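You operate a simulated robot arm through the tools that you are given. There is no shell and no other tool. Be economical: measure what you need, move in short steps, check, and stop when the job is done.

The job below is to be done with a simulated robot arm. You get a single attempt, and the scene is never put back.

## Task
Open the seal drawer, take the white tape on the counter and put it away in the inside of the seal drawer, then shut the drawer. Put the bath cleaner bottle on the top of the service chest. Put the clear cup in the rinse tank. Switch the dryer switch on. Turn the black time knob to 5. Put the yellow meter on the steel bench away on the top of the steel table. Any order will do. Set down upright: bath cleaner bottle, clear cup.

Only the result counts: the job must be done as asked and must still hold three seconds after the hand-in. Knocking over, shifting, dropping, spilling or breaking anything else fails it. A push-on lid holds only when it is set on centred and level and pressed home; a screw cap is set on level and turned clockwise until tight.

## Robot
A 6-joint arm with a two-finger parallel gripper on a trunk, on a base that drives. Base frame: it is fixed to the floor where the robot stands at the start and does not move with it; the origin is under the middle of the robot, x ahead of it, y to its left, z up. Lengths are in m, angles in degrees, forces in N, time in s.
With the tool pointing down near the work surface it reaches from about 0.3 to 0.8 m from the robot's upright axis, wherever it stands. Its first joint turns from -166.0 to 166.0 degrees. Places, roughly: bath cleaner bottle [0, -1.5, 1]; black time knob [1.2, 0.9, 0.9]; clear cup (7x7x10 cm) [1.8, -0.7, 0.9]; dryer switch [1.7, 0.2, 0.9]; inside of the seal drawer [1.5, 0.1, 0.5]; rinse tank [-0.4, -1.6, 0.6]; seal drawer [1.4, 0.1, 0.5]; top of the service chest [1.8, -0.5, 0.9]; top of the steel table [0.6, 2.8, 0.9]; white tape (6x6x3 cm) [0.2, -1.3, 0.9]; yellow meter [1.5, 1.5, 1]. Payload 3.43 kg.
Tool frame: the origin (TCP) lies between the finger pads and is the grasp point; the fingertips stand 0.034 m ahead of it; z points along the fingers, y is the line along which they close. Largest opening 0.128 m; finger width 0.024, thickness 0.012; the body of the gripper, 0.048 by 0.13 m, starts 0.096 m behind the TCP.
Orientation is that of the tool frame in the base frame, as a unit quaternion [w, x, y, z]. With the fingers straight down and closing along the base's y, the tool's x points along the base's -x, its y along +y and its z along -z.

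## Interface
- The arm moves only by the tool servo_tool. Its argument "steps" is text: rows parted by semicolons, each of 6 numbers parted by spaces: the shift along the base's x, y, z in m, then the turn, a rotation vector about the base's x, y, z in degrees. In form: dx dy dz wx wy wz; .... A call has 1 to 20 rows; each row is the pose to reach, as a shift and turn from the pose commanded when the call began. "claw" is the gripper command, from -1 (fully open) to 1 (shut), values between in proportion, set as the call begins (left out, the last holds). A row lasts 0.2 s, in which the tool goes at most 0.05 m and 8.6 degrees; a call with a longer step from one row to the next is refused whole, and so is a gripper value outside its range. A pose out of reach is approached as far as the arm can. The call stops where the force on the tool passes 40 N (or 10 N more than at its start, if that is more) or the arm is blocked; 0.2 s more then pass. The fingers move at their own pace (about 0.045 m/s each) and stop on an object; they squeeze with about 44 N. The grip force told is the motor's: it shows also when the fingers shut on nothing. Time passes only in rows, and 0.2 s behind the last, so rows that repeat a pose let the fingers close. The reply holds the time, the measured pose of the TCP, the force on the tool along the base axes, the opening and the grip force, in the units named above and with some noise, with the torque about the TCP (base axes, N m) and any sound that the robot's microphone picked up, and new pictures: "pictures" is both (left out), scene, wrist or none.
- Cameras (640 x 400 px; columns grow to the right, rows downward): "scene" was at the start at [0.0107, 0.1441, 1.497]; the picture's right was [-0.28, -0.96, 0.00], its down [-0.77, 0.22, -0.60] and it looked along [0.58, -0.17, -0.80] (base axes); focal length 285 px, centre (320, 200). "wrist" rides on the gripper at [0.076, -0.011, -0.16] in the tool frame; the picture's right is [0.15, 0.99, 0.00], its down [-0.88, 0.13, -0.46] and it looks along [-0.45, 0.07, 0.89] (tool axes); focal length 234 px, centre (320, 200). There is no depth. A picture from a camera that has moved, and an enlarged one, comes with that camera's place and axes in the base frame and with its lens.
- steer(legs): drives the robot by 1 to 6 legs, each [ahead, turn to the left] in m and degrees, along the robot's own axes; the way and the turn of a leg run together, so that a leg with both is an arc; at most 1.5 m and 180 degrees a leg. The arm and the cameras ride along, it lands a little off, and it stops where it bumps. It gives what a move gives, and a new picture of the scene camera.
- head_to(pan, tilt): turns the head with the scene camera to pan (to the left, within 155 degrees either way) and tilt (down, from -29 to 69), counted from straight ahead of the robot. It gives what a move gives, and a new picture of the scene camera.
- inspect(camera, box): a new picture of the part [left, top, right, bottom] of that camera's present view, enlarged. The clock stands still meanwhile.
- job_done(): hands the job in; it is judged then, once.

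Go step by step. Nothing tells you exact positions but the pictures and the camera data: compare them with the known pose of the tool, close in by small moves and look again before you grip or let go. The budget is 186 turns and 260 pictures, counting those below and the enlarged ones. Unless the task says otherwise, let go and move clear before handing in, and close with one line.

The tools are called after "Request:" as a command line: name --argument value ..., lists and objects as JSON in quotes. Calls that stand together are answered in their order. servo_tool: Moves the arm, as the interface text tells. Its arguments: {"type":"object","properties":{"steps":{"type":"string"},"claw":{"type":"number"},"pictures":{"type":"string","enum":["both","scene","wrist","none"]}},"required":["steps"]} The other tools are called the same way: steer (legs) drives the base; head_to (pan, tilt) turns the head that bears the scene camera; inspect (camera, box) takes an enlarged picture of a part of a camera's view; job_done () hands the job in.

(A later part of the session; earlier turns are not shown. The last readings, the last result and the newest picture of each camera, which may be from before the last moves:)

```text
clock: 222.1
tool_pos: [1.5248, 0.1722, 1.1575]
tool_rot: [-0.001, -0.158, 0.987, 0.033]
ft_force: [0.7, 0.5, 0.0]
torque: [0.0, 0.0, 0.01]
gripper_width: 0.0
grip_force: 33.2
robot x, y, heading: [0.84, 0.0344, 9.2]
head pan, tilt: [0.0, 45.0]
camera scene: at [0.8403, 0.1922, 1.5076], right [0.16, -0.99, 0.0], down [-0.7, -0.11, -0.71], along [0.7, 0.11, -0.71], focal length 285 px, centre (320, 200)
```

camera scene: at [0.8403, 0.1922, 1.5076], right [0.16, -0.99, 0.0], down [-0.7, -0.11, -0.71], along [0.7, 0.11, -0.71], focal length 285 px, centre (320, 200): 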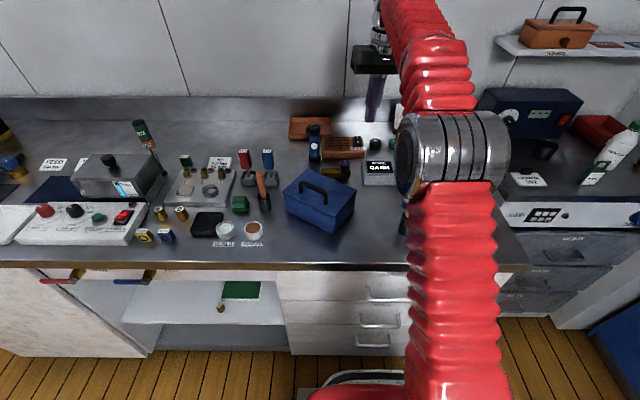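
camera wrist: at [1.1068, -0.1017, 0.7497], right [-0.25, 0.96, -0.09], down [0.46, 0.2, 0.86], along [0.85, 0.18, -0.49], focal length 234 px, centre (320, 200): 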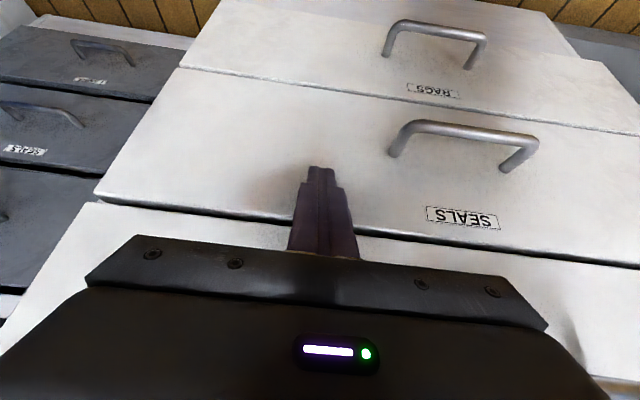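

Request:
inspect --camera "scene" --box '[280, 100, 410, 200]'

Request:
inspect --camera "wrist" --box '[0, 0, 640, 400]'

```text
4.00 times, centred on (345, 150) of scene
camera zoom: at [0.8403, 0.1922, 1.5076], right [0.16, -0.99, 0.0], down [-0.7, -0.11, -0.71], along [0.7, 0.11, -0.71], focal length 1138 px, centre (220, 400)
```

zoom: 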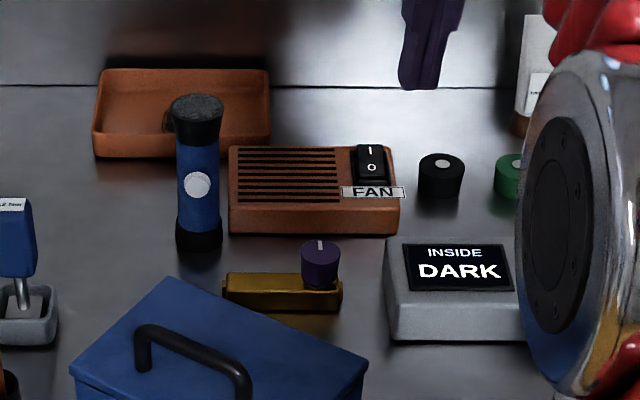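

```text
1.00 times, centred on (320, 200) of wrist (not enlarged: the box is as wide or as high as the picture)
camera zoom: at [1.4596, 0.1289, 1.3172], right [-0.45, 0.89, 0.06], down [0.8, 0.37, 0.47], along [0.4, 0.26, -0.88], focal length 234 px, centre (320, 200)
```

zoom: 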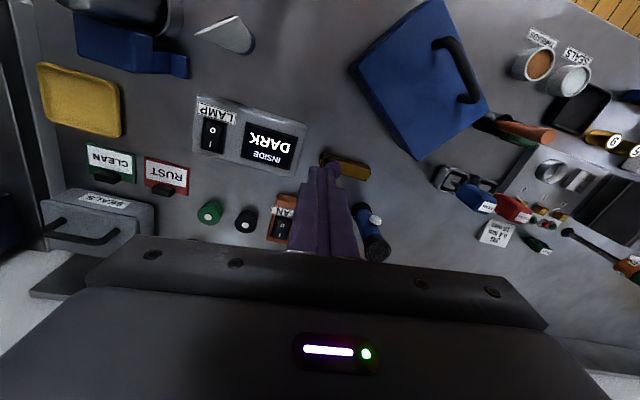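

The FAN rocker is near (1.728,0.20), with "I" on the far end. I'll edge closer and reach above it.

Request:
steer --legs '[[0.07, 0]]'

Request:
servo_tool --steps "0.03 0.005 -0.01 0 -4 0;0.06 0.01 -0.02 0 -8 0;0.09 0.01 -0.03 0 -12 0;0.11 0.01 -0.06 0 -16 0;0.11 0.01 -0.06 0 -16 0"

```text
clock: 223.2
tool_pos: [1.5971, 0.183, 1.1591]
tool_rot: [-0.002, -0.158, 0.987, 0.033]
ft_force: [-1.1, 0.8, -0.5]
torque: [-0.01, 0.01, -0.05]
gripper_width: 0.0
grip_force: 33.0
robot x, y, heading: [0.9137, 0.0464, 9.4]
head pan, tilt: [0.0, 45.0]
camera scene: at [0.9114, 0.2039, 1.5077], right [0.16, -0.99, 0.0], down [-0.7, -0.11, -0.71], along [0.7, 0.11, -0.71], focal length 285 px, centre (320, 200)
```

scene: 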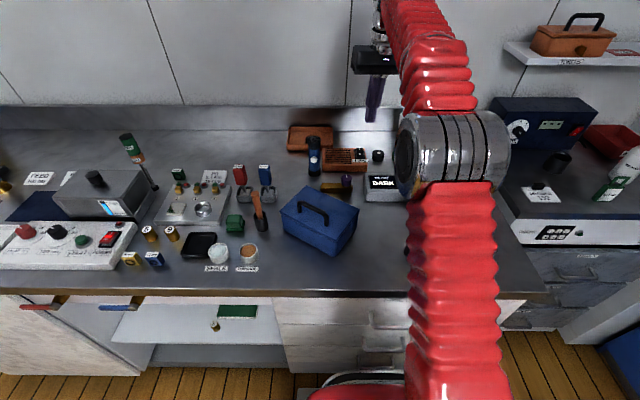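

```text
clock: 224.4
tool_pos: [1.7058, 0.1924, 1.0993]
tool_rot: [0.136, -0.161, 0.977, 0.01]
ft_force: [-0.8, 0.4, 0.4]
torque: [-0.02, -0.01, 0.0]
gripper_width: 0.0
grip_force: 32.7
robot x, y, heading: [0.9182, 0.0468, 9.3]
head pan, tilt: [0.0, 45.0]
camera scene: at [0.9114, 0.2039, 1.5077], right [0.16, -0.99, 0.0], down [-0.7, -0.11, -0.71], along [0.7, 0.11, -0.71], focal length 285 px, centre (320, 200)
camera wrist: at [1.5995, 0.1488, 1.2324], right [-0.45, 0.89, -0.06], down [0.64, 0.37, 0.67], along [0.62, 0.26, -0.74], focal length 234 px, centre (320, 200)
```

scene: 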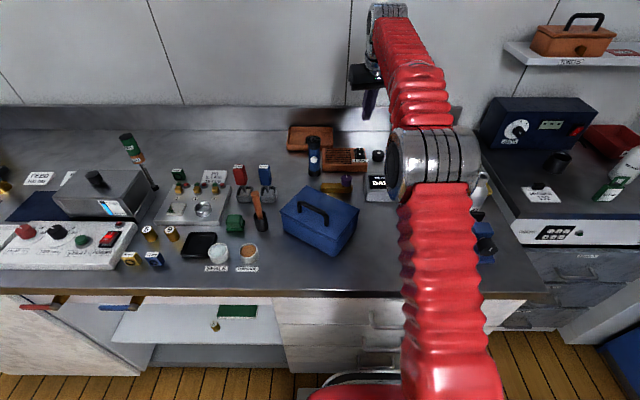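
wrist: 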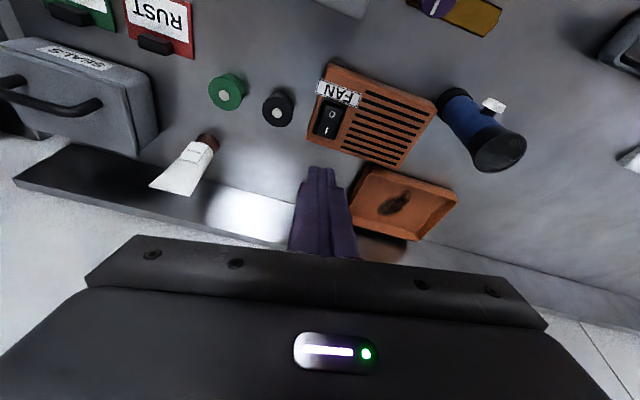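

Request:
servo_tool --steps "0.031 0.009 -0.03 0 0 0;0.031 0.009 -0.06 0 0 0;0.031 0.009 -0.085 0 0 0;0.031 0.009 -0.085 0 0 0"

Request:
inspect --camera "scene" --box '[300, 90, 430, 190]'

```text
clock: 225.4
tool_pos: [1.7385, 0.2016, 1.0122]
tool_rot: [0.136, -0.161, 0.978, 0.01]
ft_force: [1.0, 0.8, 0.4]
torque: [-0.01, 0.02, 0.02]
gripper_width: 0.0
grip_force: 32.8
robot x, y, heading: [0.9163, 0.0466, 9.5]
head pan, tilt: [0.0, 45.0]
camera scene: at [0.9115, 0.2039, 1.5077], right [0.16, -0.99, 0.0], down [-0.7, -0.11, -0.71], along [0.7, 0.11, -0.71], focal length 285 px, centre (320, 200)
camera wrist: at [1.6313, 0.1586, 1.1465], right [-0.45, 0.89, -0.06], down [0.64, 0.37, 0.67], along [0.62, 0.26, -0.74], focal length 234 px, centre (320, 200)
```

scene: 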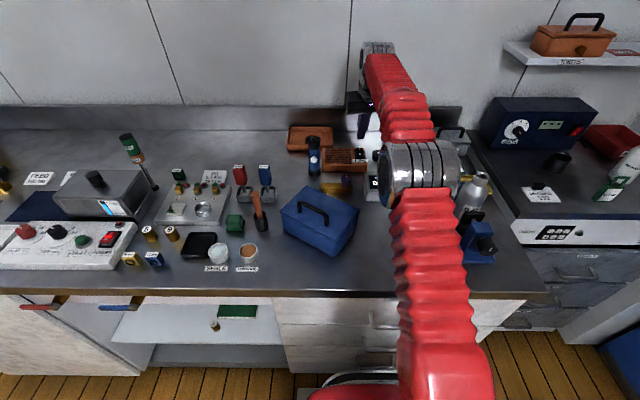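
wrist: 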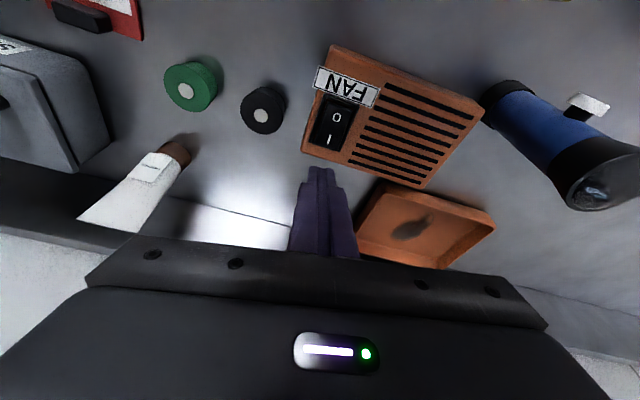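

```text
4.00 times, centred on (365, 140) of scene
camera zoom: at [0.9115, 0.2039, 1.5077], right [0.16, -0.99, 0.0], down [-0.7, -0.11, -0.71], along [0.7, 0.11, -0.71], focal length 1138 px, centre (140, 440)
```

zoom: 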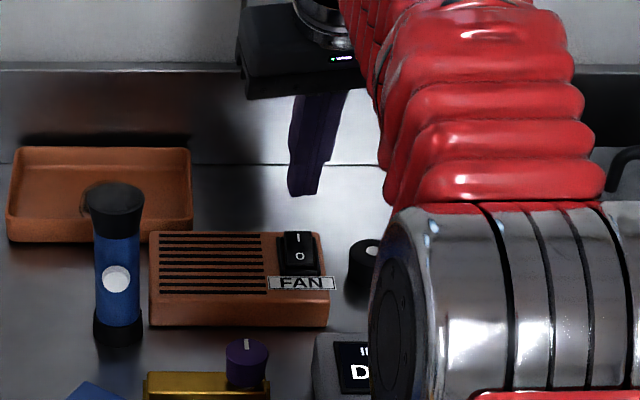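

Request:
servo_tool --steps "-0.005 -0.001 -0.012 0 0 0;-0.005 -0.001 -0.02 0 0 0;-0.005 -0.001 -0.024 0 0 0;-0.005 -0.001 -0.028 0 0 0;-0.005 -0.001 -0.032 0 0 0;-0.005 -0.001 -0.036 0 0 0;-0.005 -0.001 -0.04 0 0 0;-0.005 -0.001 -0.044 0 0 0;-0.005 -0.001 -0.048 0 0 0"

Request:
inspect --camera "scene" --box '[300, 90, 430, 190]'

```text
clock: 227.4
tool_pos: [1.7327, 0.2022, 0.9756]
tool_rot: [0.142, -0.161, 0.977, 0.01]
ft_force: [0.1, -0.8, 4.3]
torque: [-0.02, 0.0, 0.0]
gripper_width: 0.0003
grip_force: 33.0
robot x, y, heading: [0.9157, 0.0477, 9.3]
head pan, tilt: [0.0, 45.0]
heard: click
stopped in row 9: the force on the tool passed its limit at 45 N (the readings are from after the stop); the commanded pose is now the measured one
camera scene: at [0.9113, 0.2039, 1.5076], right [0.16, -0.99, 0.0], down [-0.7, -0.11, -0.71], along [0.7, 0.11, -0.71], focal length 285 px, centre (320, 200)
camera wrist: at [1.6254, 0.1582, 1.1091], right [-0.45, 0.89, -0.07], down [0.63, 0.37, 0.68], along [0.63, 0.26, -0.73], focal length 234 px, centre (320, 200)
```

scene: 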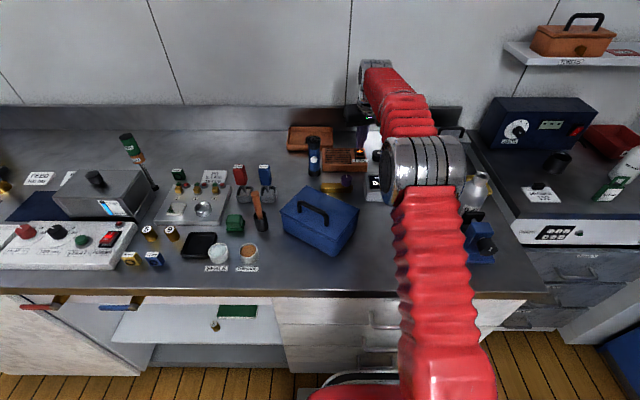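
wrist: 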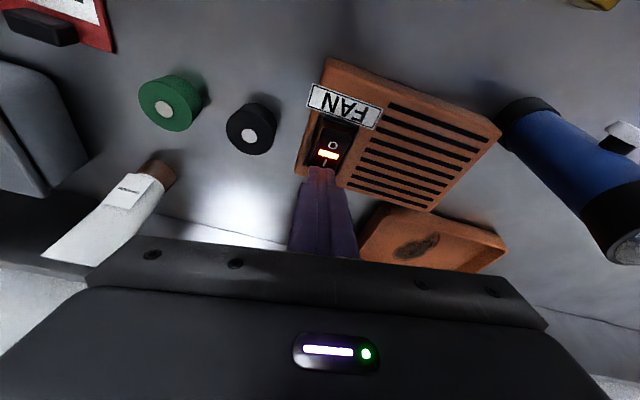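

```text
4.00 times, centred on (365, 140) of scene
camera zoom: at [0.9113, 0.2039, 1.5076], right [0.16, -0.99, 0.0], down [-0.7, -0.11, -0.71], along [0.7, 0.11, -0.71], focal length 1138 px, centre (140, 440)
```

zoom: 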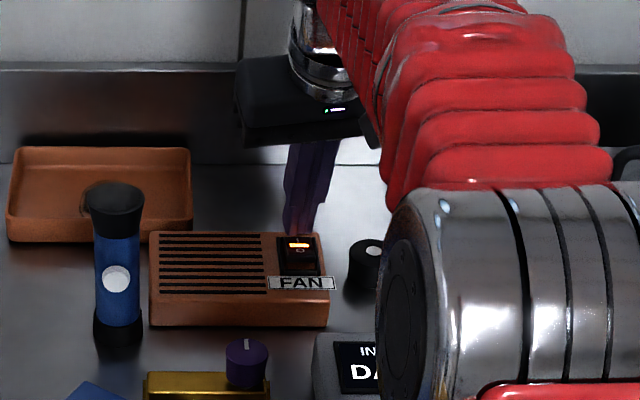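

Click heard and the rocker is lit: the dryer is on. Now up, back off, and drive to the time knob.

Request:
servo_tool --steps "0 0 0.03 0 0 0;0 0 0.07 0 0 0;-0.03 -0.005 0.11 0 4 0;-0.07 -0.01 0.15 0 8 0;-0.11 -0.02 0.18 0 12 0;-0.15 -0.02 0.2 0 16 0;-0.19 -0.03 0.2 0 16 0;-0.23 -0.03 0.2 0 16 0;-0.27 -0.04 0.2 0 16 0;-0.31 -0.04 0.2 0 16 0;-0.35 -0.04 0.2 0 16 0" --pictures "none"

Request:
steer --legs '[[-0.28, 0], [0, 80], [0.85, 0], [0, -82]]'

Request:
head_to --pan 0 --tilt 45

```text
refused: row 3 steps farther than a row can; nothing moved
```

```text
clock: 228.9
tool_pos: [1.6128, 0.1831, 0.9767]
tool_rot: [0.152, -0.159, 0.975, 0.01]
ft_force: [0.0, 0.4, 0.2]
torque: [0.02, -0.01, -0.02]
gripper_width: 0.0001
grip_force: 33.0
robot x, y, heading: [0.7852, 0.026, 9.2]
head pan, tilt: [0.0, 45.0]
heard: click
stopped in leg 1: the force on the tool passed its limit at 97 N (the readings are from after the stop); the commanded pose is now the measured one
camera scene: at [0.7848, 0.1832, 1.5077], right [0.16, -0.99, 0.0], down [-0.7, -0.11, -0.71], along [0.7, 0.11, -0.71], focal length 285 px, centre (320, 200)
```

scene: 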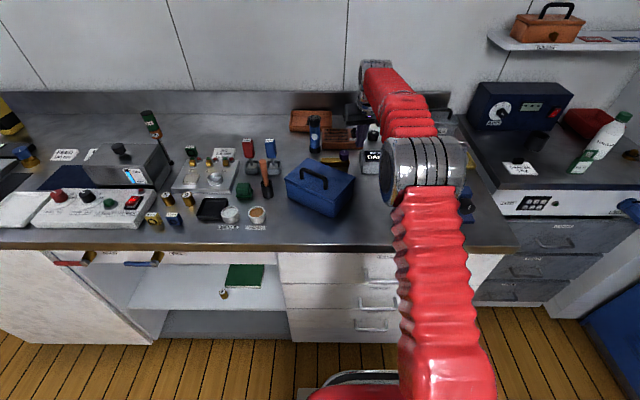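

```text
clock: 229.6
tool_pos: [1.6133, 0.1817, 0.9762]
tool_rot: [0.152, -0.162, 0.975, 0.011]
ft_force: [0.1, -0.5, -0.6]
torque: [0.0, -0.04, 0.0]
gripper_width: 0.0
grip_force: 33.0
robot x, y, heading: [0.7862, 0.0262, 9.4]
head pan, tilt: [0.0, 45.0]
camera scene: at [0.7848, 0.1832, 1.5077], right [0.16, -0.99, 0.0], down [-0.7, -0.11, -0.71], along [0.7, 0.11, -0.71], focal length 285 px, centre (320, 200)
```

scene: 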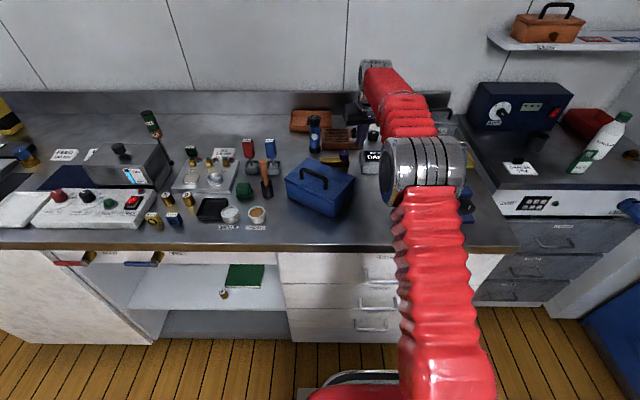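

My raise was refused and the base dragged the fingers back, clicking the switch again. I'll check for damage.

Request:
inspect --camera "wrist" --box '[0, 0, 640, 400]'

Request:
inspect --camera "scene" --box '[280, 90, 420, 200]'

```text
1.00 times, centred on (320, 200) of wrist (not enlarged: the box is as wide or as high as the picture)
camera zoom: at [1.5017, 0.138, 1.1078], right [-0.45, 0.89, -0.07], down [0.62, 0.37, 0.69], along [0.65, 0.26, -0.72], focal length 234 px, centre (320, 200)
```

zoom: 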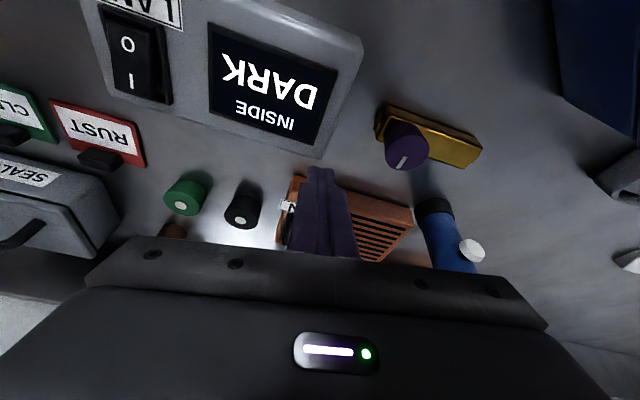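

```text
3.64 times, centred on (350, 145) of scene
camera zoom: at [0.7848, 0.1832, 1.5077], right [0.16, -0.99, 0.0], down [-0.7, -0.11, -0.71], along [0.7, 0.11, -0.71], focal length 1035 px, centre (211, 400)
```

zoom: 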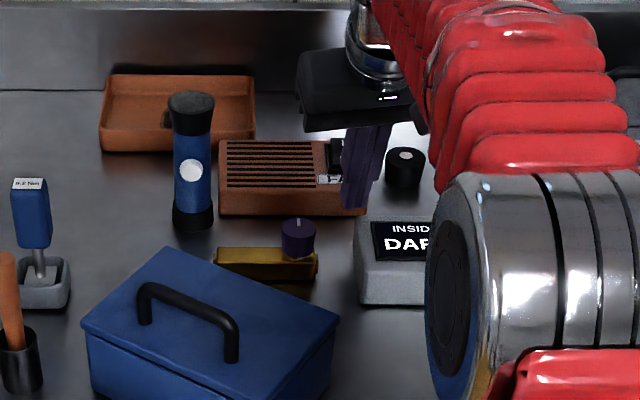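

Nothing appears displaced, but the switch must be pressed again. Raise first.

Request:
servo_tool --steps "0 0 0.03 0 0 0;0 0 0.07 0 0 0;0 0 0.11 0 0 0;0 0 0.11 0 0 0"

Request:
inspect --camera "scene" --box '[280, 90, 420, 200]'

```text
clock: 230.6
tool_pos: [1.6105, 0.1817, 1.088]
tool_rot: [0.151, -0.161, 0.975, 0.01]
ft_force: [-0.1, -0.6, -0.3]
torque: [0.01, 0.02, 0.0]
gripper_width: 0.0
grip_force: 32.6
robot x, y, heading: [0.791, 0.0243, 9.3]
head pan, tilt: [0.0, 45.0]
camera scene: at [0.7848, 0.1832, 1.5077], right [0.16, -0.99, 0.0], down [-0.7, -0.11, -0.71], along [0.7, 0.11, -0.71], focal length 285 px, centre (320, 200)
camera wrist: at [1.4995, 0.1377, 1.2183], right [-0.45, 0.89, -0.07], down [0.62, 0.37, 0.69], along [0.65, 0.26, -0.72], focal length 234 px, centre (320, 200)
```

scene: 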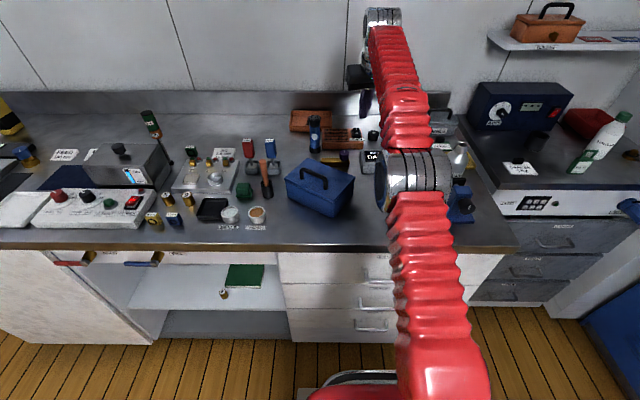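
wrist: 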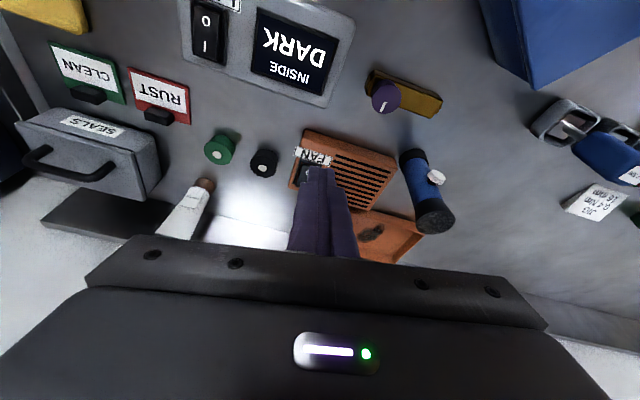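

```text
3.64 times, centred on (350, 145) of scene
camera zoom: at [0.7848, 0.1832, 1.5077], right [0.16, -0.99, 0.0], down [-0.7, -0.11, -0.71], along [0.7, 0.11, -0.71], focal length 1035 px, centre (211, 400)
```

zoom: 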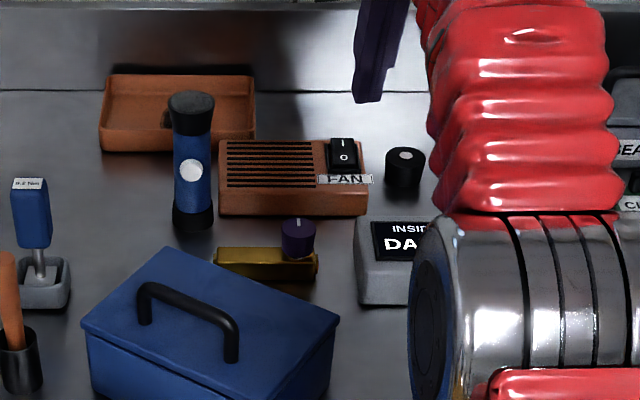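

Request:
steer --legs '[[0.125, 0]]'

```text
clock: 232.0
tool_pos: [1.7352, 0.2019, 1.0885]
tool_rot: [0.152, -0.161, 0.975, 0.011]
ft_force: [0.5, 0.0, 0.1]
torque: [0.02, -0.04, -0.01]
gripper_width: 0.0001
grip_force: 33.3
robot x, y, heading: [0.9122, 0.0452, 9.2]
head pan, tilt: [0.0, 45.0]
camera scene: at [0.9085, 0.2034, 1.5076], right [0.16, -0.99, 0.0], down [-0.7, -0.11, -0.71], along [0.7, 0.11, -0.71], focal length 285 px, centre (320, 200)
```

scene: 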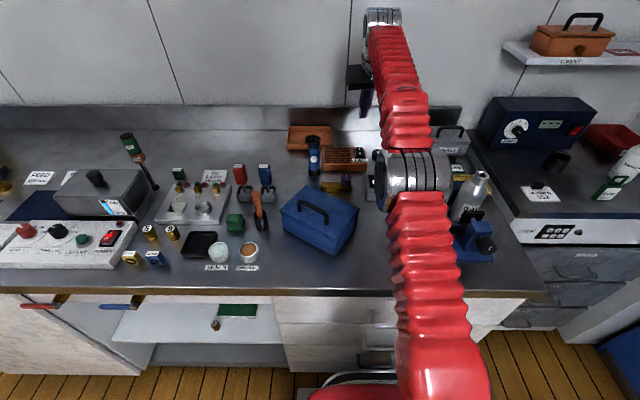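

Request:
servo_tool --steps "-0.002 0 -0.03 0 1 0;-0.002 0 -0.06 0 1 0;-0.002 0 -0.085 0 1 0;-0.002 0 -0.095 0 1 0;-0.002 0 -0.1 0 1 0;-0.002 0 -0.104 0 1 0;-0.002 0 -0.108 0 1 0;-0.002 0 -0.112 0 1 0;-0.002 0 -0.116 0 1 0;-0.002 0 -0.12 0 1 0;-0.002 0 -0.124 0 1 0" --pictures "wrist"

```text
clock: 234.3
tool_pos: [1.7342, 0.2004, 0.9771]
tool_rot: [0.15, -0.16, 0.976, 0.012]
ft_force: [0.7, 0.6, 3.5]
torque: [0.06, -0.04, -0.02]
gripper_width: 0.0
grip_force: 33.1
robot x, y, heading: [0.9125, 0.0479, 9.5]
head pan, tilt: [0.0, 45.0]
heard: click
stopped in row 11: the force on the tool passed its limit at 44 N (the readings are from after the stop); the commanded pose is now the measured one
camera wrist: at [1.6241, 0.1573, 1.1069], right [-0.44, 0.89, -0.07], down [0.62, 0.36, 0.69], along [0.64, 0.27, -0.72], focal length 234 px, centre (320, 200)
```

wrist: 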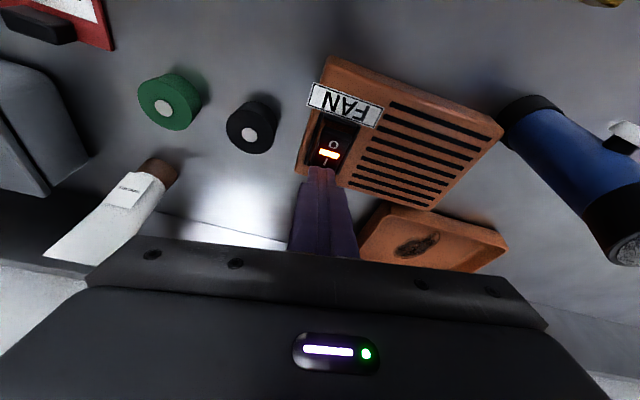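

On again. Now I raise straight up first, alone.

Request:
servo_tool --steps "0 0 0.03 0 0 0;0 0 0.07 0 0 0;0 0 0.11 0 0 0;0 0 0.15 0 0 0;0 0 0.19 0 0 0;-0.03 0 0.2 0 4 0;-0.06 -0.01 0.2 0 8 0;-0.1 -0.02 0.2 0 12 0;-0.14 -0.02 0.2 0 16 0;-0.18 -0.03 0.2 0 17 0;-0.22 -0.04 0.2 0 17 0;-0.26 -0.05 0.2 0 17 0;-0.3 -0.06 0.2 0 17 0"

```text
clock: 237.1
tool_pos: [1.4326, 0.1414, 1.1763]
tool_rot: [0.003, -0.157, 0.987, 0.035]
ft_force: [0.0, -0.7, 0.4]
torque: [0.0, 0.05, 0.01]
gripper_width: 0.0
grip_force: 32.7
out of reach, approached as far as the arm can: row 4, 5, 6, 7
robot x, y, heading: [0.913, 0.0438, 9.4]
head pan, tilt: [0.0, 45.0]
camera scene: at [0.9085, 0.2034, 1.5076], right [0.16, -0.99, 0.0], down [-0.7, -0.11, -0.71], along [0.7, 0.11, -0.71], focal length 285 px, centre (320, 200)
camera wrist: at [1.3656, 0.096, 1.3344], right [-0.45, 0.89, 0.07], down [0.8, 0.36, 0.48], along [0.4, 0.26, -0.88], focal length 234 px, centre (320, 200)
```

scene: 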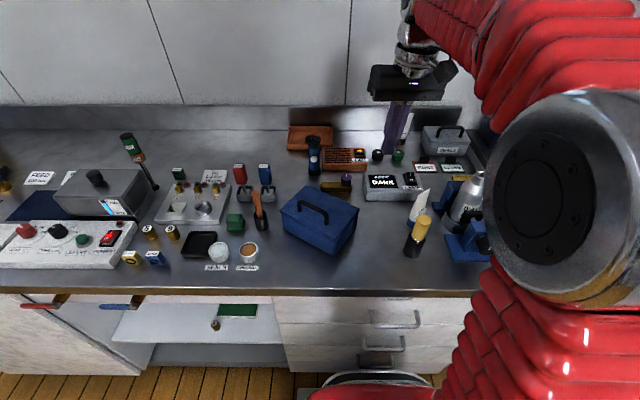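
wrist: 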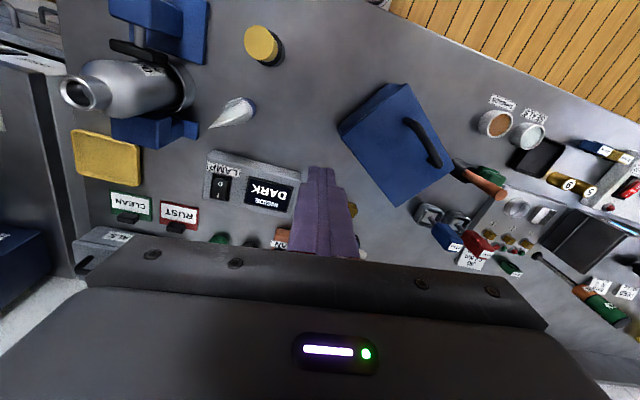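

Clear. Driving to the knob.

Request:
steer --legs '[[-0.3, 0], [0, 80], [0.85, 0], [0, -82]]'

Request:
head_to --pan 0 --tilt 42

```text
clock: 255.2
tool_pos: [1.1387, 0.9183, 1.1769]
tool_rot: [0.004, -0.136, 0.99, 0.035]
ft_force: [-0.3, 0.4, 1.0]
torque: [0.01, -0.01, 0.03]
gripper_width: 0.0
grip_force: 32.9
robot x, y, heading: [0.6078, 0.8857, 7.4]
head pan, tilt: [0.0, 45.0]
camera scene: at [0.61, 1.0431, 1.5077], right [0.13, -0.99, 0.0], down [-0.7, -0.09, -0.71], along [0.7, 0.09, -0.71], focal length 285 px, centre (320, 200)
```

scene: 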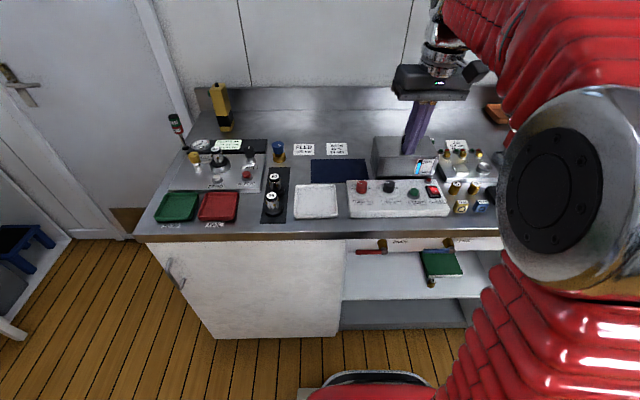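

```text
clock: 255.8
tool_pos: [1.1376, 0.9227, 1.1775]
tool_rot: [0.004, -0.138, 0.99, 0.035]
ft_force: [-0.9, -0.4, -0.1]
torque: [0.0, -0.02, 0.0]
gripper_width: 0.0
grip_force: 32.9
robot x, y, heading: [0.6065, 0.8823, 7.4]
head pan, tilt: [0.0, 42.0]
camera scene: at [0.6117, 1.0434, 1.512], right [0.13, -0.99, 0.0], down [-0.66, -0.09, -0.74], along [0.74, 0.1, -0.67], focal length 285 px, centre (320, 200)
```

scene: 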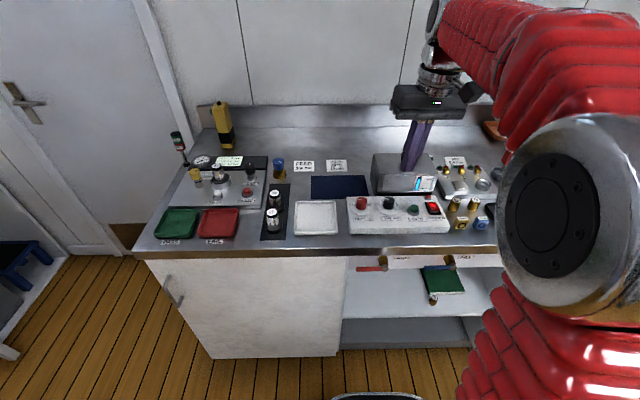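

Request:
inspect --camera "scene" --box '[335, 180, 465, 250]'

Request:
inspect --camera "wrist" --box '[0, 0, 640, 400]'

Request:
inspect --camera "scene" --box '[150, 90, 300, 250]'

```text
4.92 times, centred on (400, 215) of scene
camera zoom: at [0.6117, 1.0434, 1.512], right [0.13, -0.99, 0.0], down [-0.66, -0.09, -0.74], along [0.74, 0.1, -0.67], focal length 1401 px, centre (-74, 126)
```

zoom: 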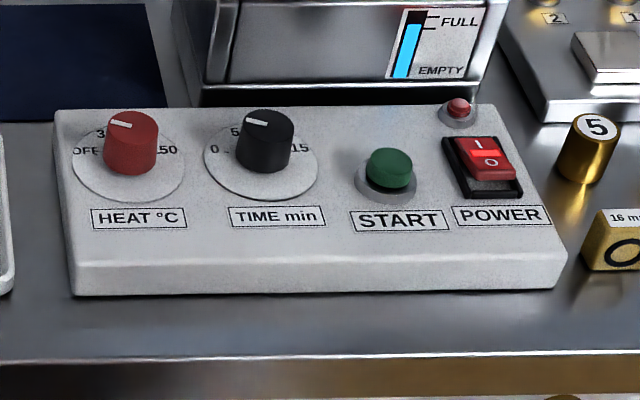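

```text
1.00 times, centred on (320, 200) of wrist (not enlarged: the box is as wide or as high as the picture)
camera zoom: at [1.0685, 0.8793, 1.3354], right [-0.41, 0.91, 0.06], down [0.81, 0.33, 0.48], along [0.41, 0.25, -0.88], focal length 234 px, centre (320, 200)
```

zoom: 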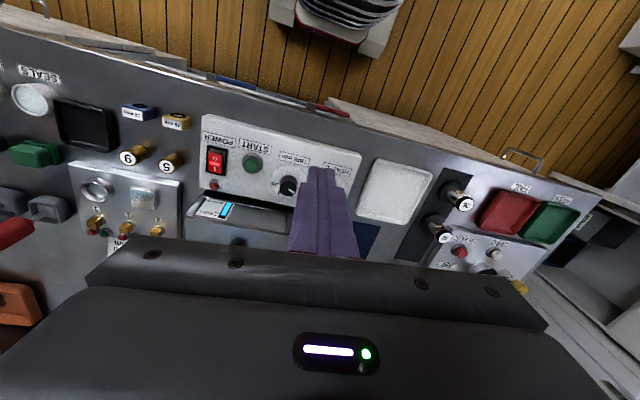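

```text
2.50 times, centred on (225, 170) of scene
camera zoom: at [0.6117, 1.0434, 1.512], right [0.13, -0.99, 0.0], down [-0.66, -0.09, -0.74], along [0.74, 0.1, -0.67], focal length 712 px, centre (558, 275)
```

zoom: 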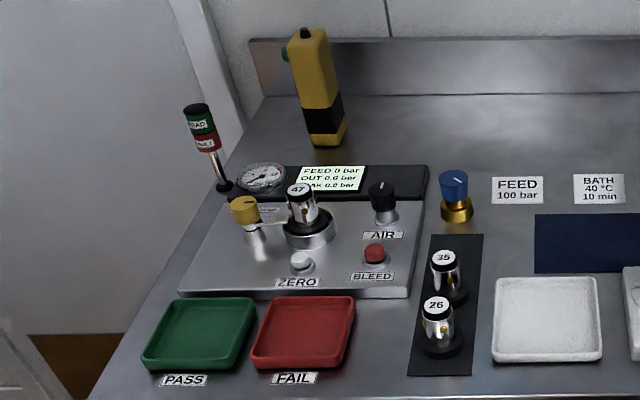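

The TIME knob (0–15 dial) is near (1.25,0.925). I'll open the fingers, straighten, and get a close top view of the dial.

Request:
servo_tool --steps "0.03 0.005 -0.02 -2 0 -4;0.06 0.005 -0.05 -4 0 -8;0.09 0.005 -0.08 -4 0 -8;0.11 0.005 -0.1 -4 0 -8;0.11 0.005 -0.1 -4 0 -8" --claw -0.1

Request:
inspect --camera "wrist" --box '[240, 90, 400, 190]'

```text
clock: 257.0
tool_pos: [1.2464, 0.9258, 1.0781]
tool_rot: [0.002, -0.069, 0.998, 0.0]
ft_force: [1.0, -0.2, -0.4]
torque: [0.01, -0.03, 0.01]
gripper_width: 0.0706
grip_force: 0.1
robot x, y, heading: [0.6055, 0.8859, 7.5]
head pan, tilt: [0.0, 42.0]
camera scene: at [0.6119, 1.0434, 1.512], right [0.13, -0.99, 0.0], down [-0.66, -0.09, -0.74], along [0.74, 0.1, -0.67], focal length 285 px, centre (320, 200)
camera wrist: at [1.1727, 0.9056, 1.2386], right [-0.28, 0.96, 0.0], down [0.85, 0.25, 0.46], along [0.44, 0.13, -0.89], focal length 234 px, centre (320, 200)
```

scene: 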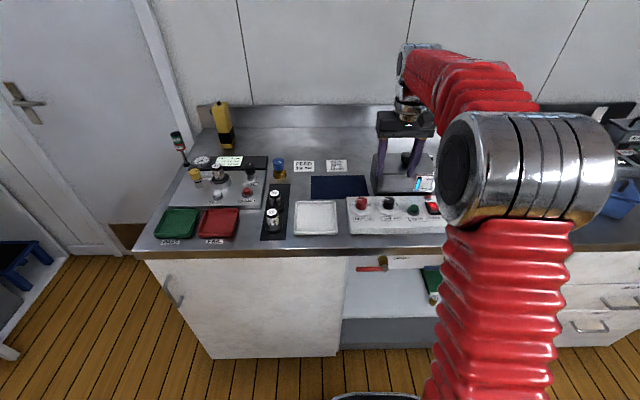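
wrist: 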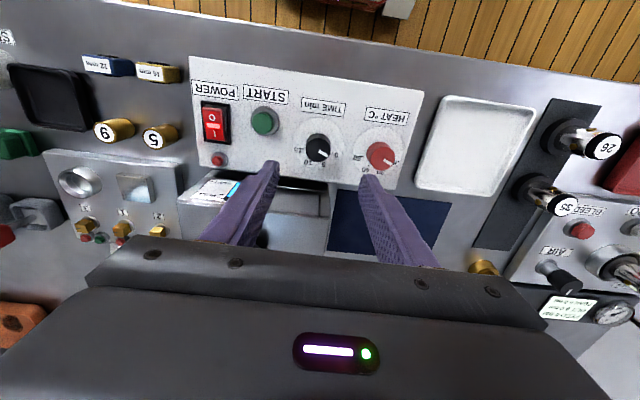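

```text
4.00 times, centred on (320, 140) of wrist
camera zoom: at [1.1727, 0.9056, 1.2386], right [-0.28, 0.96, 0.0], down [0.85, 0.25, 0.46], along [0.44, 0.13, -0.89], focal length 937 px, centre (320, 440)
```

zoom: 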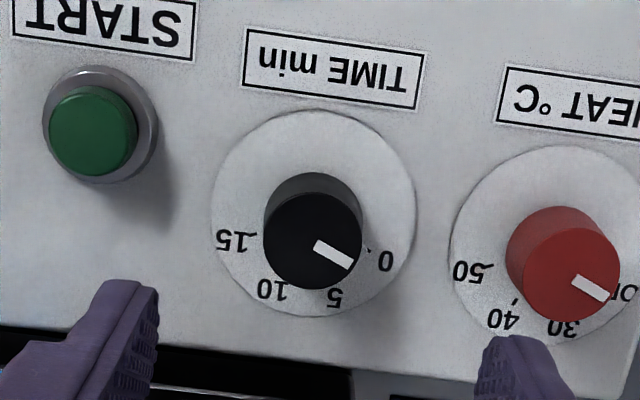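

Pointer is at about 0; "5" lies ~43° clockwise (seen from above). The tool is centred over the knob, so I'll narrow the fingers, descend, and grip it.

Request:
servo_tool --steps "0 0 -0.03 0 0 0;0 0 -0.06 0 0 0;0 0 -0.09 0 0 0;0 0 -0.1 0 0 0;0 0 -0.105 0 0 0;0 0 -0.105 0 0 0" --claw 0.14

Request:
inspect --camera "scene" --box '[335, 150, 465, 250]'

```text
clock: 258.4
tool_pos: [1.2476, 0.9246, 0.9717]
tool_rot: [0.002, -0.069, 0.998, 0.0]
ft_force: [0.4, 0.4, 0.4]
torque: [0.01, 0.01, 0.0]
gripper_width: 0.0549
grip_force: 0.0
robot x, y, heading: [0.6053, 0.8836, 7.3]
head pan, tilt: [0.0, 42.0]
camera scene: at [0.6119, 1.0434, 1.512], right [0.13, -0.99, 0.0], down [-0.66, -0.09, -0.74], along [0.74, 0.1, -0.67], focal length 285 px, centre (320, 200)
camera wrist: at [1.1736, 0.9051, 1.1318], right [-0.28, 0.96, 0.0], down [0.85, 0.25, 0.46], along [0.44, 0.13, -0.89], focal length 234 px, centre (320, 200)
```

scene: 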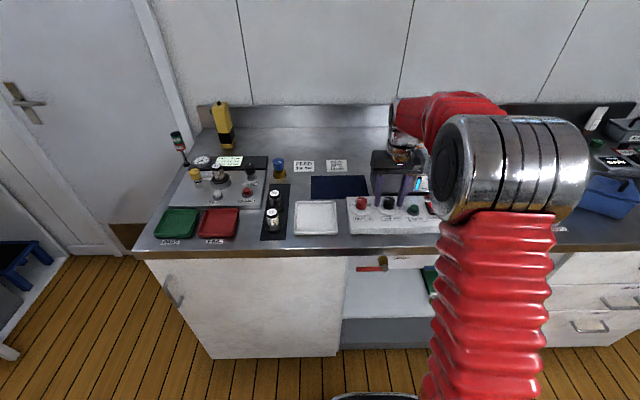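
wrist: 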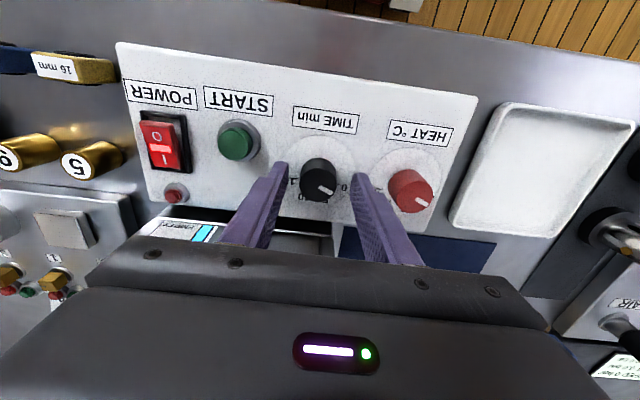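

```text
4.00 times, centred on (400, 200) of scene
camera zoom: at [0.6119, 1.0434, 1.512], right [0.13, -0.99, 0.0], down [-0.66, -0.09, -0.74], along [0.74, 0.1, -0.67], focal length 1138 px, centre (0, 200)
```

zoom: 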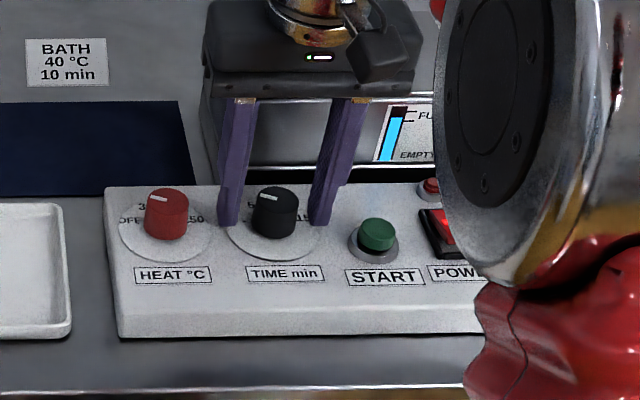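

Request:
servo_tool --steps "-0.005 -0.001 -0.003 0 0 0;-0.005 -0.001 -0.006 0 0 0;-0.005 -0.001 -0.006 0 0 0" --pictures "none"

Request:
servo_tool --steps "0 0 0 0 0 0;0 0 0 0 0 0;0 0 0 0 0 0" --claw 1 --pictures "wrist"

```text
clock: 259.2
tool_pos: [1.2422, 0.9235, 0.9654]
tool_rot: [0.002, -0.068, 0.998, 0.0]
ft_force: [-0.9, 0.2, -0.2]
torque: [-0.02, -0.01, 0.0]
gripper_width: 0.0549
grip_force: 0.0
robot x, y, heading: [0.607, 0.8845, 7.6]
head pan, tilt: [0.0, 42.0]
```

```text
clock: 260.0
tool_pos: [1.2416, 0.9243, 0.9666]
tool_rot: [0.001, -0.068, 0.998, 0.0]
ft_force: [1.2, -10.6, -0.1]
torque: [-0.35, -0.06, -0.04]
gripper_width: 0.0312
grip_force: 41.8
robot x, y, heading: [0.6117, 0.8835, 7.4]
head pan, tilt: [0.0, 42.0]
camera wrist: at [1.1688, 0.9029, 1.1259], right [-0.28, 0.96, 0.0], down [0.85, 0.25, 0.46], along [0.44, 0.13, -0.89], focal length 234 px, centre (320, 200)
```

wrist: 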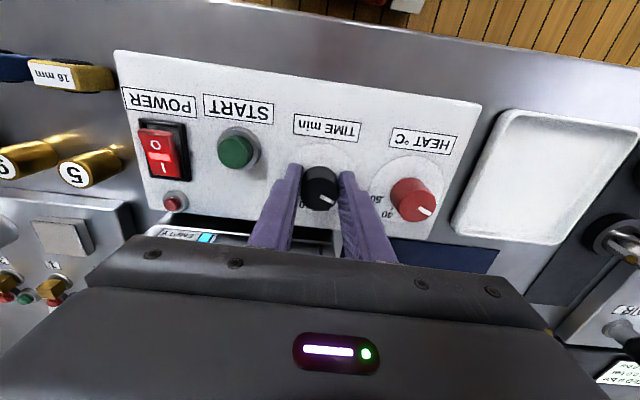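

Request:
servo_tool --steps "0 -0.002 0 0 0 -7;0 -0.002 0 0 0 -14;0 -0.002 0 0 0 -21;0 -0.002 0 0 0 -28;0 -0.002 0 0 0 -35;0 -0.002 0 0 0 -43;0 -0.002 0 0 0 -43" --pictures "wrist"

Request:
servo_tool --steps "0 0 0 0 0 0;0 0 0 0 0 0;0 0 0.03 0 0 0;0 0 0.07 0 0 0;0 0 0.11 0 0 0;0 0 0.11 0 0 0" --claw -0.1 --pictures "wrist"

Request:
inspect --camera "wrist" --box '[240, 90, 400, 190]'

```text
clock: 261.4
tool_pos: [1.2433, 0.9259, 0.9667]
tool_rot: [0.001, 0.298, 0.955, 0.001]
ft_force: [2.3, 4.2, -7.0]
torque: [0.14, -0.36, -0.04]
gripper_width: 0.0311
grip_force: 44.9
robot x, y, heading: [0.6075, 0.8866, 7.4]
head pan, tilt: [0.0, 42.0]
stopped in row 7: the force on the tool passed its limit at 41 N (the readings are from after the stop); the commanded pose is now the measured one
camera wrist: at [1.1747, 0.9602, 1.1261], right [0.44, 0.9, 0.0], down [0.8, -0.39, 0.46], along [0.41, -0.2, -0.89], focal length 234 px, centre (320, 200)
```

wrist: 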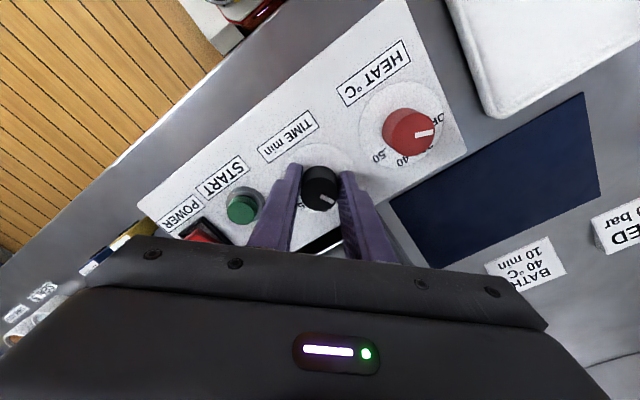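

```text
clock: 262.9
tool_pos: [1.2402, 0.9262, 1.0778]
tool_rot: [0.001, 0.299, 0.954, 0.001]
ft_force: [0.2, -0.5, 0.2]
torque: [-0.01, -0.02, 0.01]
gripper_width: 0.0708
grip_force: 0.1
robot x, y, heading: [0.6084, 0.8863, 7.6]
head pan, tilt: [0.0, 42.0]
camera wrist: at [1.1726, 0.9606, 1.2389], right [0.44, 0.9, 0.0], down [0.8, -0.39, 0.46], along [0.41, -0.2, -0.89], focal length 234 px, centre (320, 200)
```

wrist: 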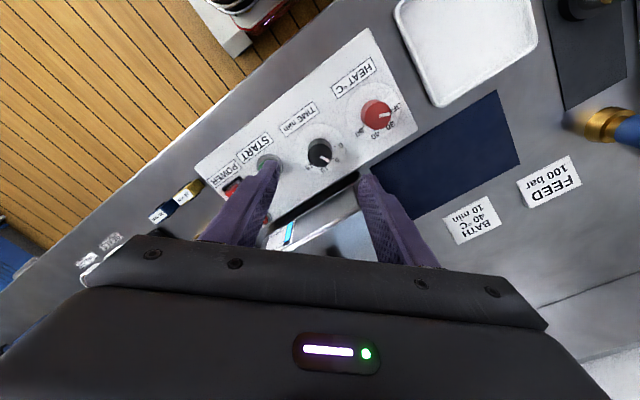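

```text
4.00 times, centred on (320, 140) of wrist
camera zoom: at [1.1726, 0.9606, 1.2389], right [0.44, 0.9, 0.0], down [0.8, -0.39, 0.46], along [0.41, -0.2, -0.89], focal length 937 px, centre (320, 440)
```

zoom: 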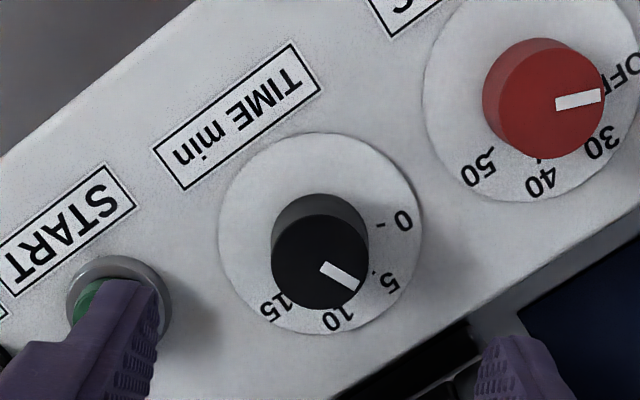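

The pointer now appears right at 5. I'll rotate the hand back above it and verify from another angle.

Request:
servo_tool --steps "0 0 0 0 0 8;0 0 0 0 0 16;0 0 0 0 0 24;0 0 0 0 0 32;0 0 0 0 0 40;0 0 0 0 0 43;0 0 0 0 0 43" --pictures "none"

Request:
inspect --camera "wrist" --box '[285, 120, 365, 170]'

```text
clock: 264.4
tool_pos: [1.2434, 0.9255, 1.0767]
tool_rot: [0.0, -0.073, 0.997, 0.003]
ft_force: [0.9, 0.2, 0.6]
torque: [-0.01, 0.01, -0.01]
gripper_width: 0.0705
grip_force: 0.1
robot x, y, heading: [0.6116, 0.8857, 7.5]
head pan, tilt: [0.0, 42.0]
```

```text
8.00 times, centred on (325, 145) of wrist
camera zoom: at [1.1697, 0.9035, 1.2369], right [-0.29, 0.96, 0.0], down [0.85, 0.26, 0.46], along [0.44, 0.13, -0.89], focal length 1873 px, centre (280, 640)
```

zoom: 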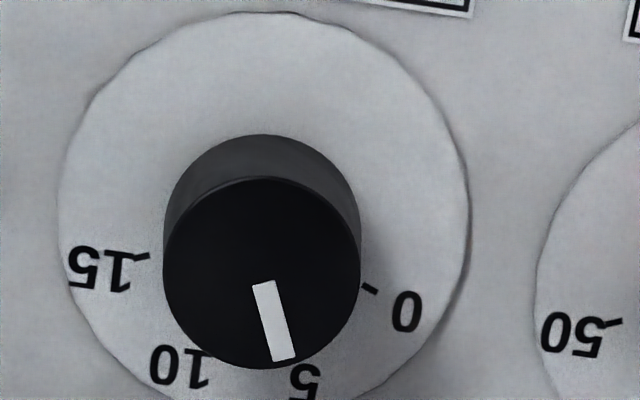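

The pointer sits on 5 within measurement error. Now retract the arm and drive around toward the yellow meter at the counter's left end.

Request:
servo_tool --steps "0 0 0.04 0 0 0;-0.03 0 0.08 0 0 0;-0.07 0 0.11 0 0 0;-0.11 0 0.13 0 0 0;-0.15 0 0.13 0 0 0;-0.18 0.005 0.13 0 0 0" --pictures "none"

```text
clock: 265.9
tool_pos: [1.0613, 0.9304, 1.2058]
tool_rot: [0.001, -0.072, 0.997, 0.001]
ft_force: [-0.1, 1.0, 0.3]
torque: [-0.02, 0.03, 0.01]
gripper_width: 0.0701
grip_force: 0.1
robot x, y, heading: [0.6097, 0.8876, 7.5]
head pan, tilt: [0.0, 42.0]
```

Request:
steer --legs '[[0, 89], [0.87, 0], [0, -60]]'

Request:
head_to --pan 0 --tilt 35

Request:
head_to --pan 60 --tilt 40

```text
clock: 281.2
tool_pos: [0.8773, 2.0207, 1.2066]
tool_rot: [0.0, -0.324, 0.946, 0.002]
ft_force: [0.9, -0.1, 0.0]
torque: [0.0, -0.03, 0.01]
gripper_width: 0.0704
grip_force: 0.2
robot x, y, heading: [0.4913, 1.7729, 37.3]
head pan, tilt: [0.0, 42.0]
camera scene: at [0.4184, 1.9116, 1.512], right [0.6, -0.8, 0.0], down [-0.53, -0.4, -0.74], along [0.59, 0.45, -0.67], focal length 285 px, centre (320, 200)
```

scene: 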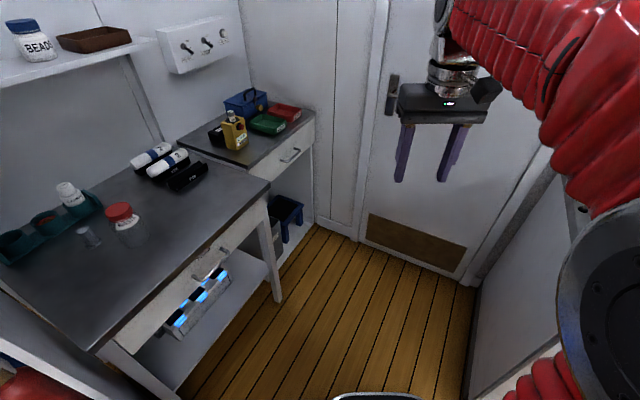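

```text
clock: 281.9
tool_pos: [0.8768, 2.0214, 1.2068]
tool_rot: [0.0, -0.324, 0.946, 0.002]
ft_force: [-0.1, -0.1, 0.7]
torque: [-0.03, 0.0, 0.0]
gripper_width: 0.0703
grip_force: 0.0
robot x, y, heading: [0.4941, 1.7702, 37.4]
head pan, tilt: [0.0, 35.0]
camera scene: at [0.422, 1.9143, 1.5224], right [0.6, -0.8, 0.0], down [-0.46, -0.35, -0.82], along [0.65, 0.49, -0.57], focal length 285 px, centre (320, 200)
```

scene: 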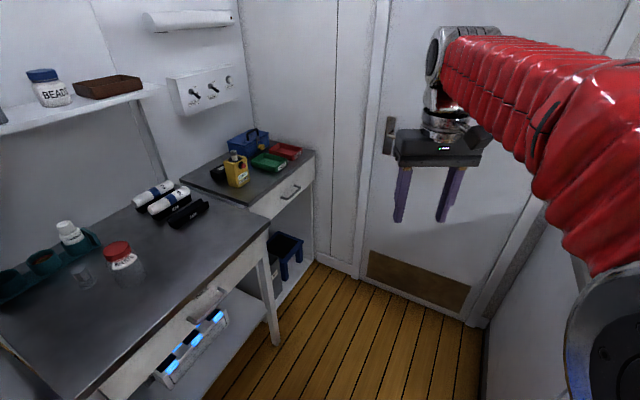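

```text
clock: 283.2
tool_pos: [0.8767, 2.0224, 1.2077]
tool_rot: [0.0, -0.325, 0.946, 0.002]
ft_force: [-0.1, 0.3, -0.3]
torque: [0.02, -0.01, 0.0]
gripper_width: 0.0704
grip_force: 0.0
robot x, y, heading: [0.4956, 1.7738, 37.3]
head pan, tilt: [60.0, 40.0]
camera scene: at [0.3413, 1.9455, 1.5149], right [0.99, 0.12, 0.0], down [0.08, -0.64, -0.77], along [-0.1, 0.76, -0.64], focal length 285 px, centre (320, 200)
```

scene: 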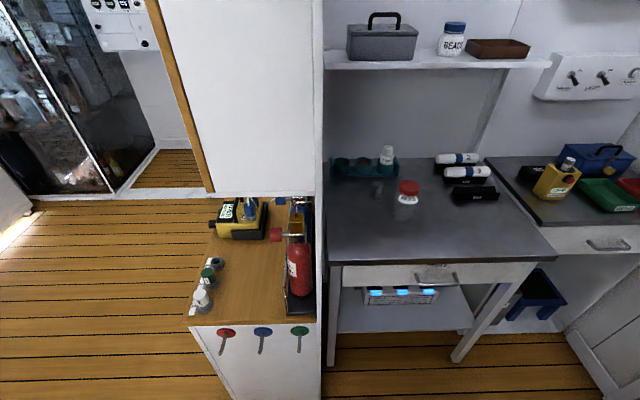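

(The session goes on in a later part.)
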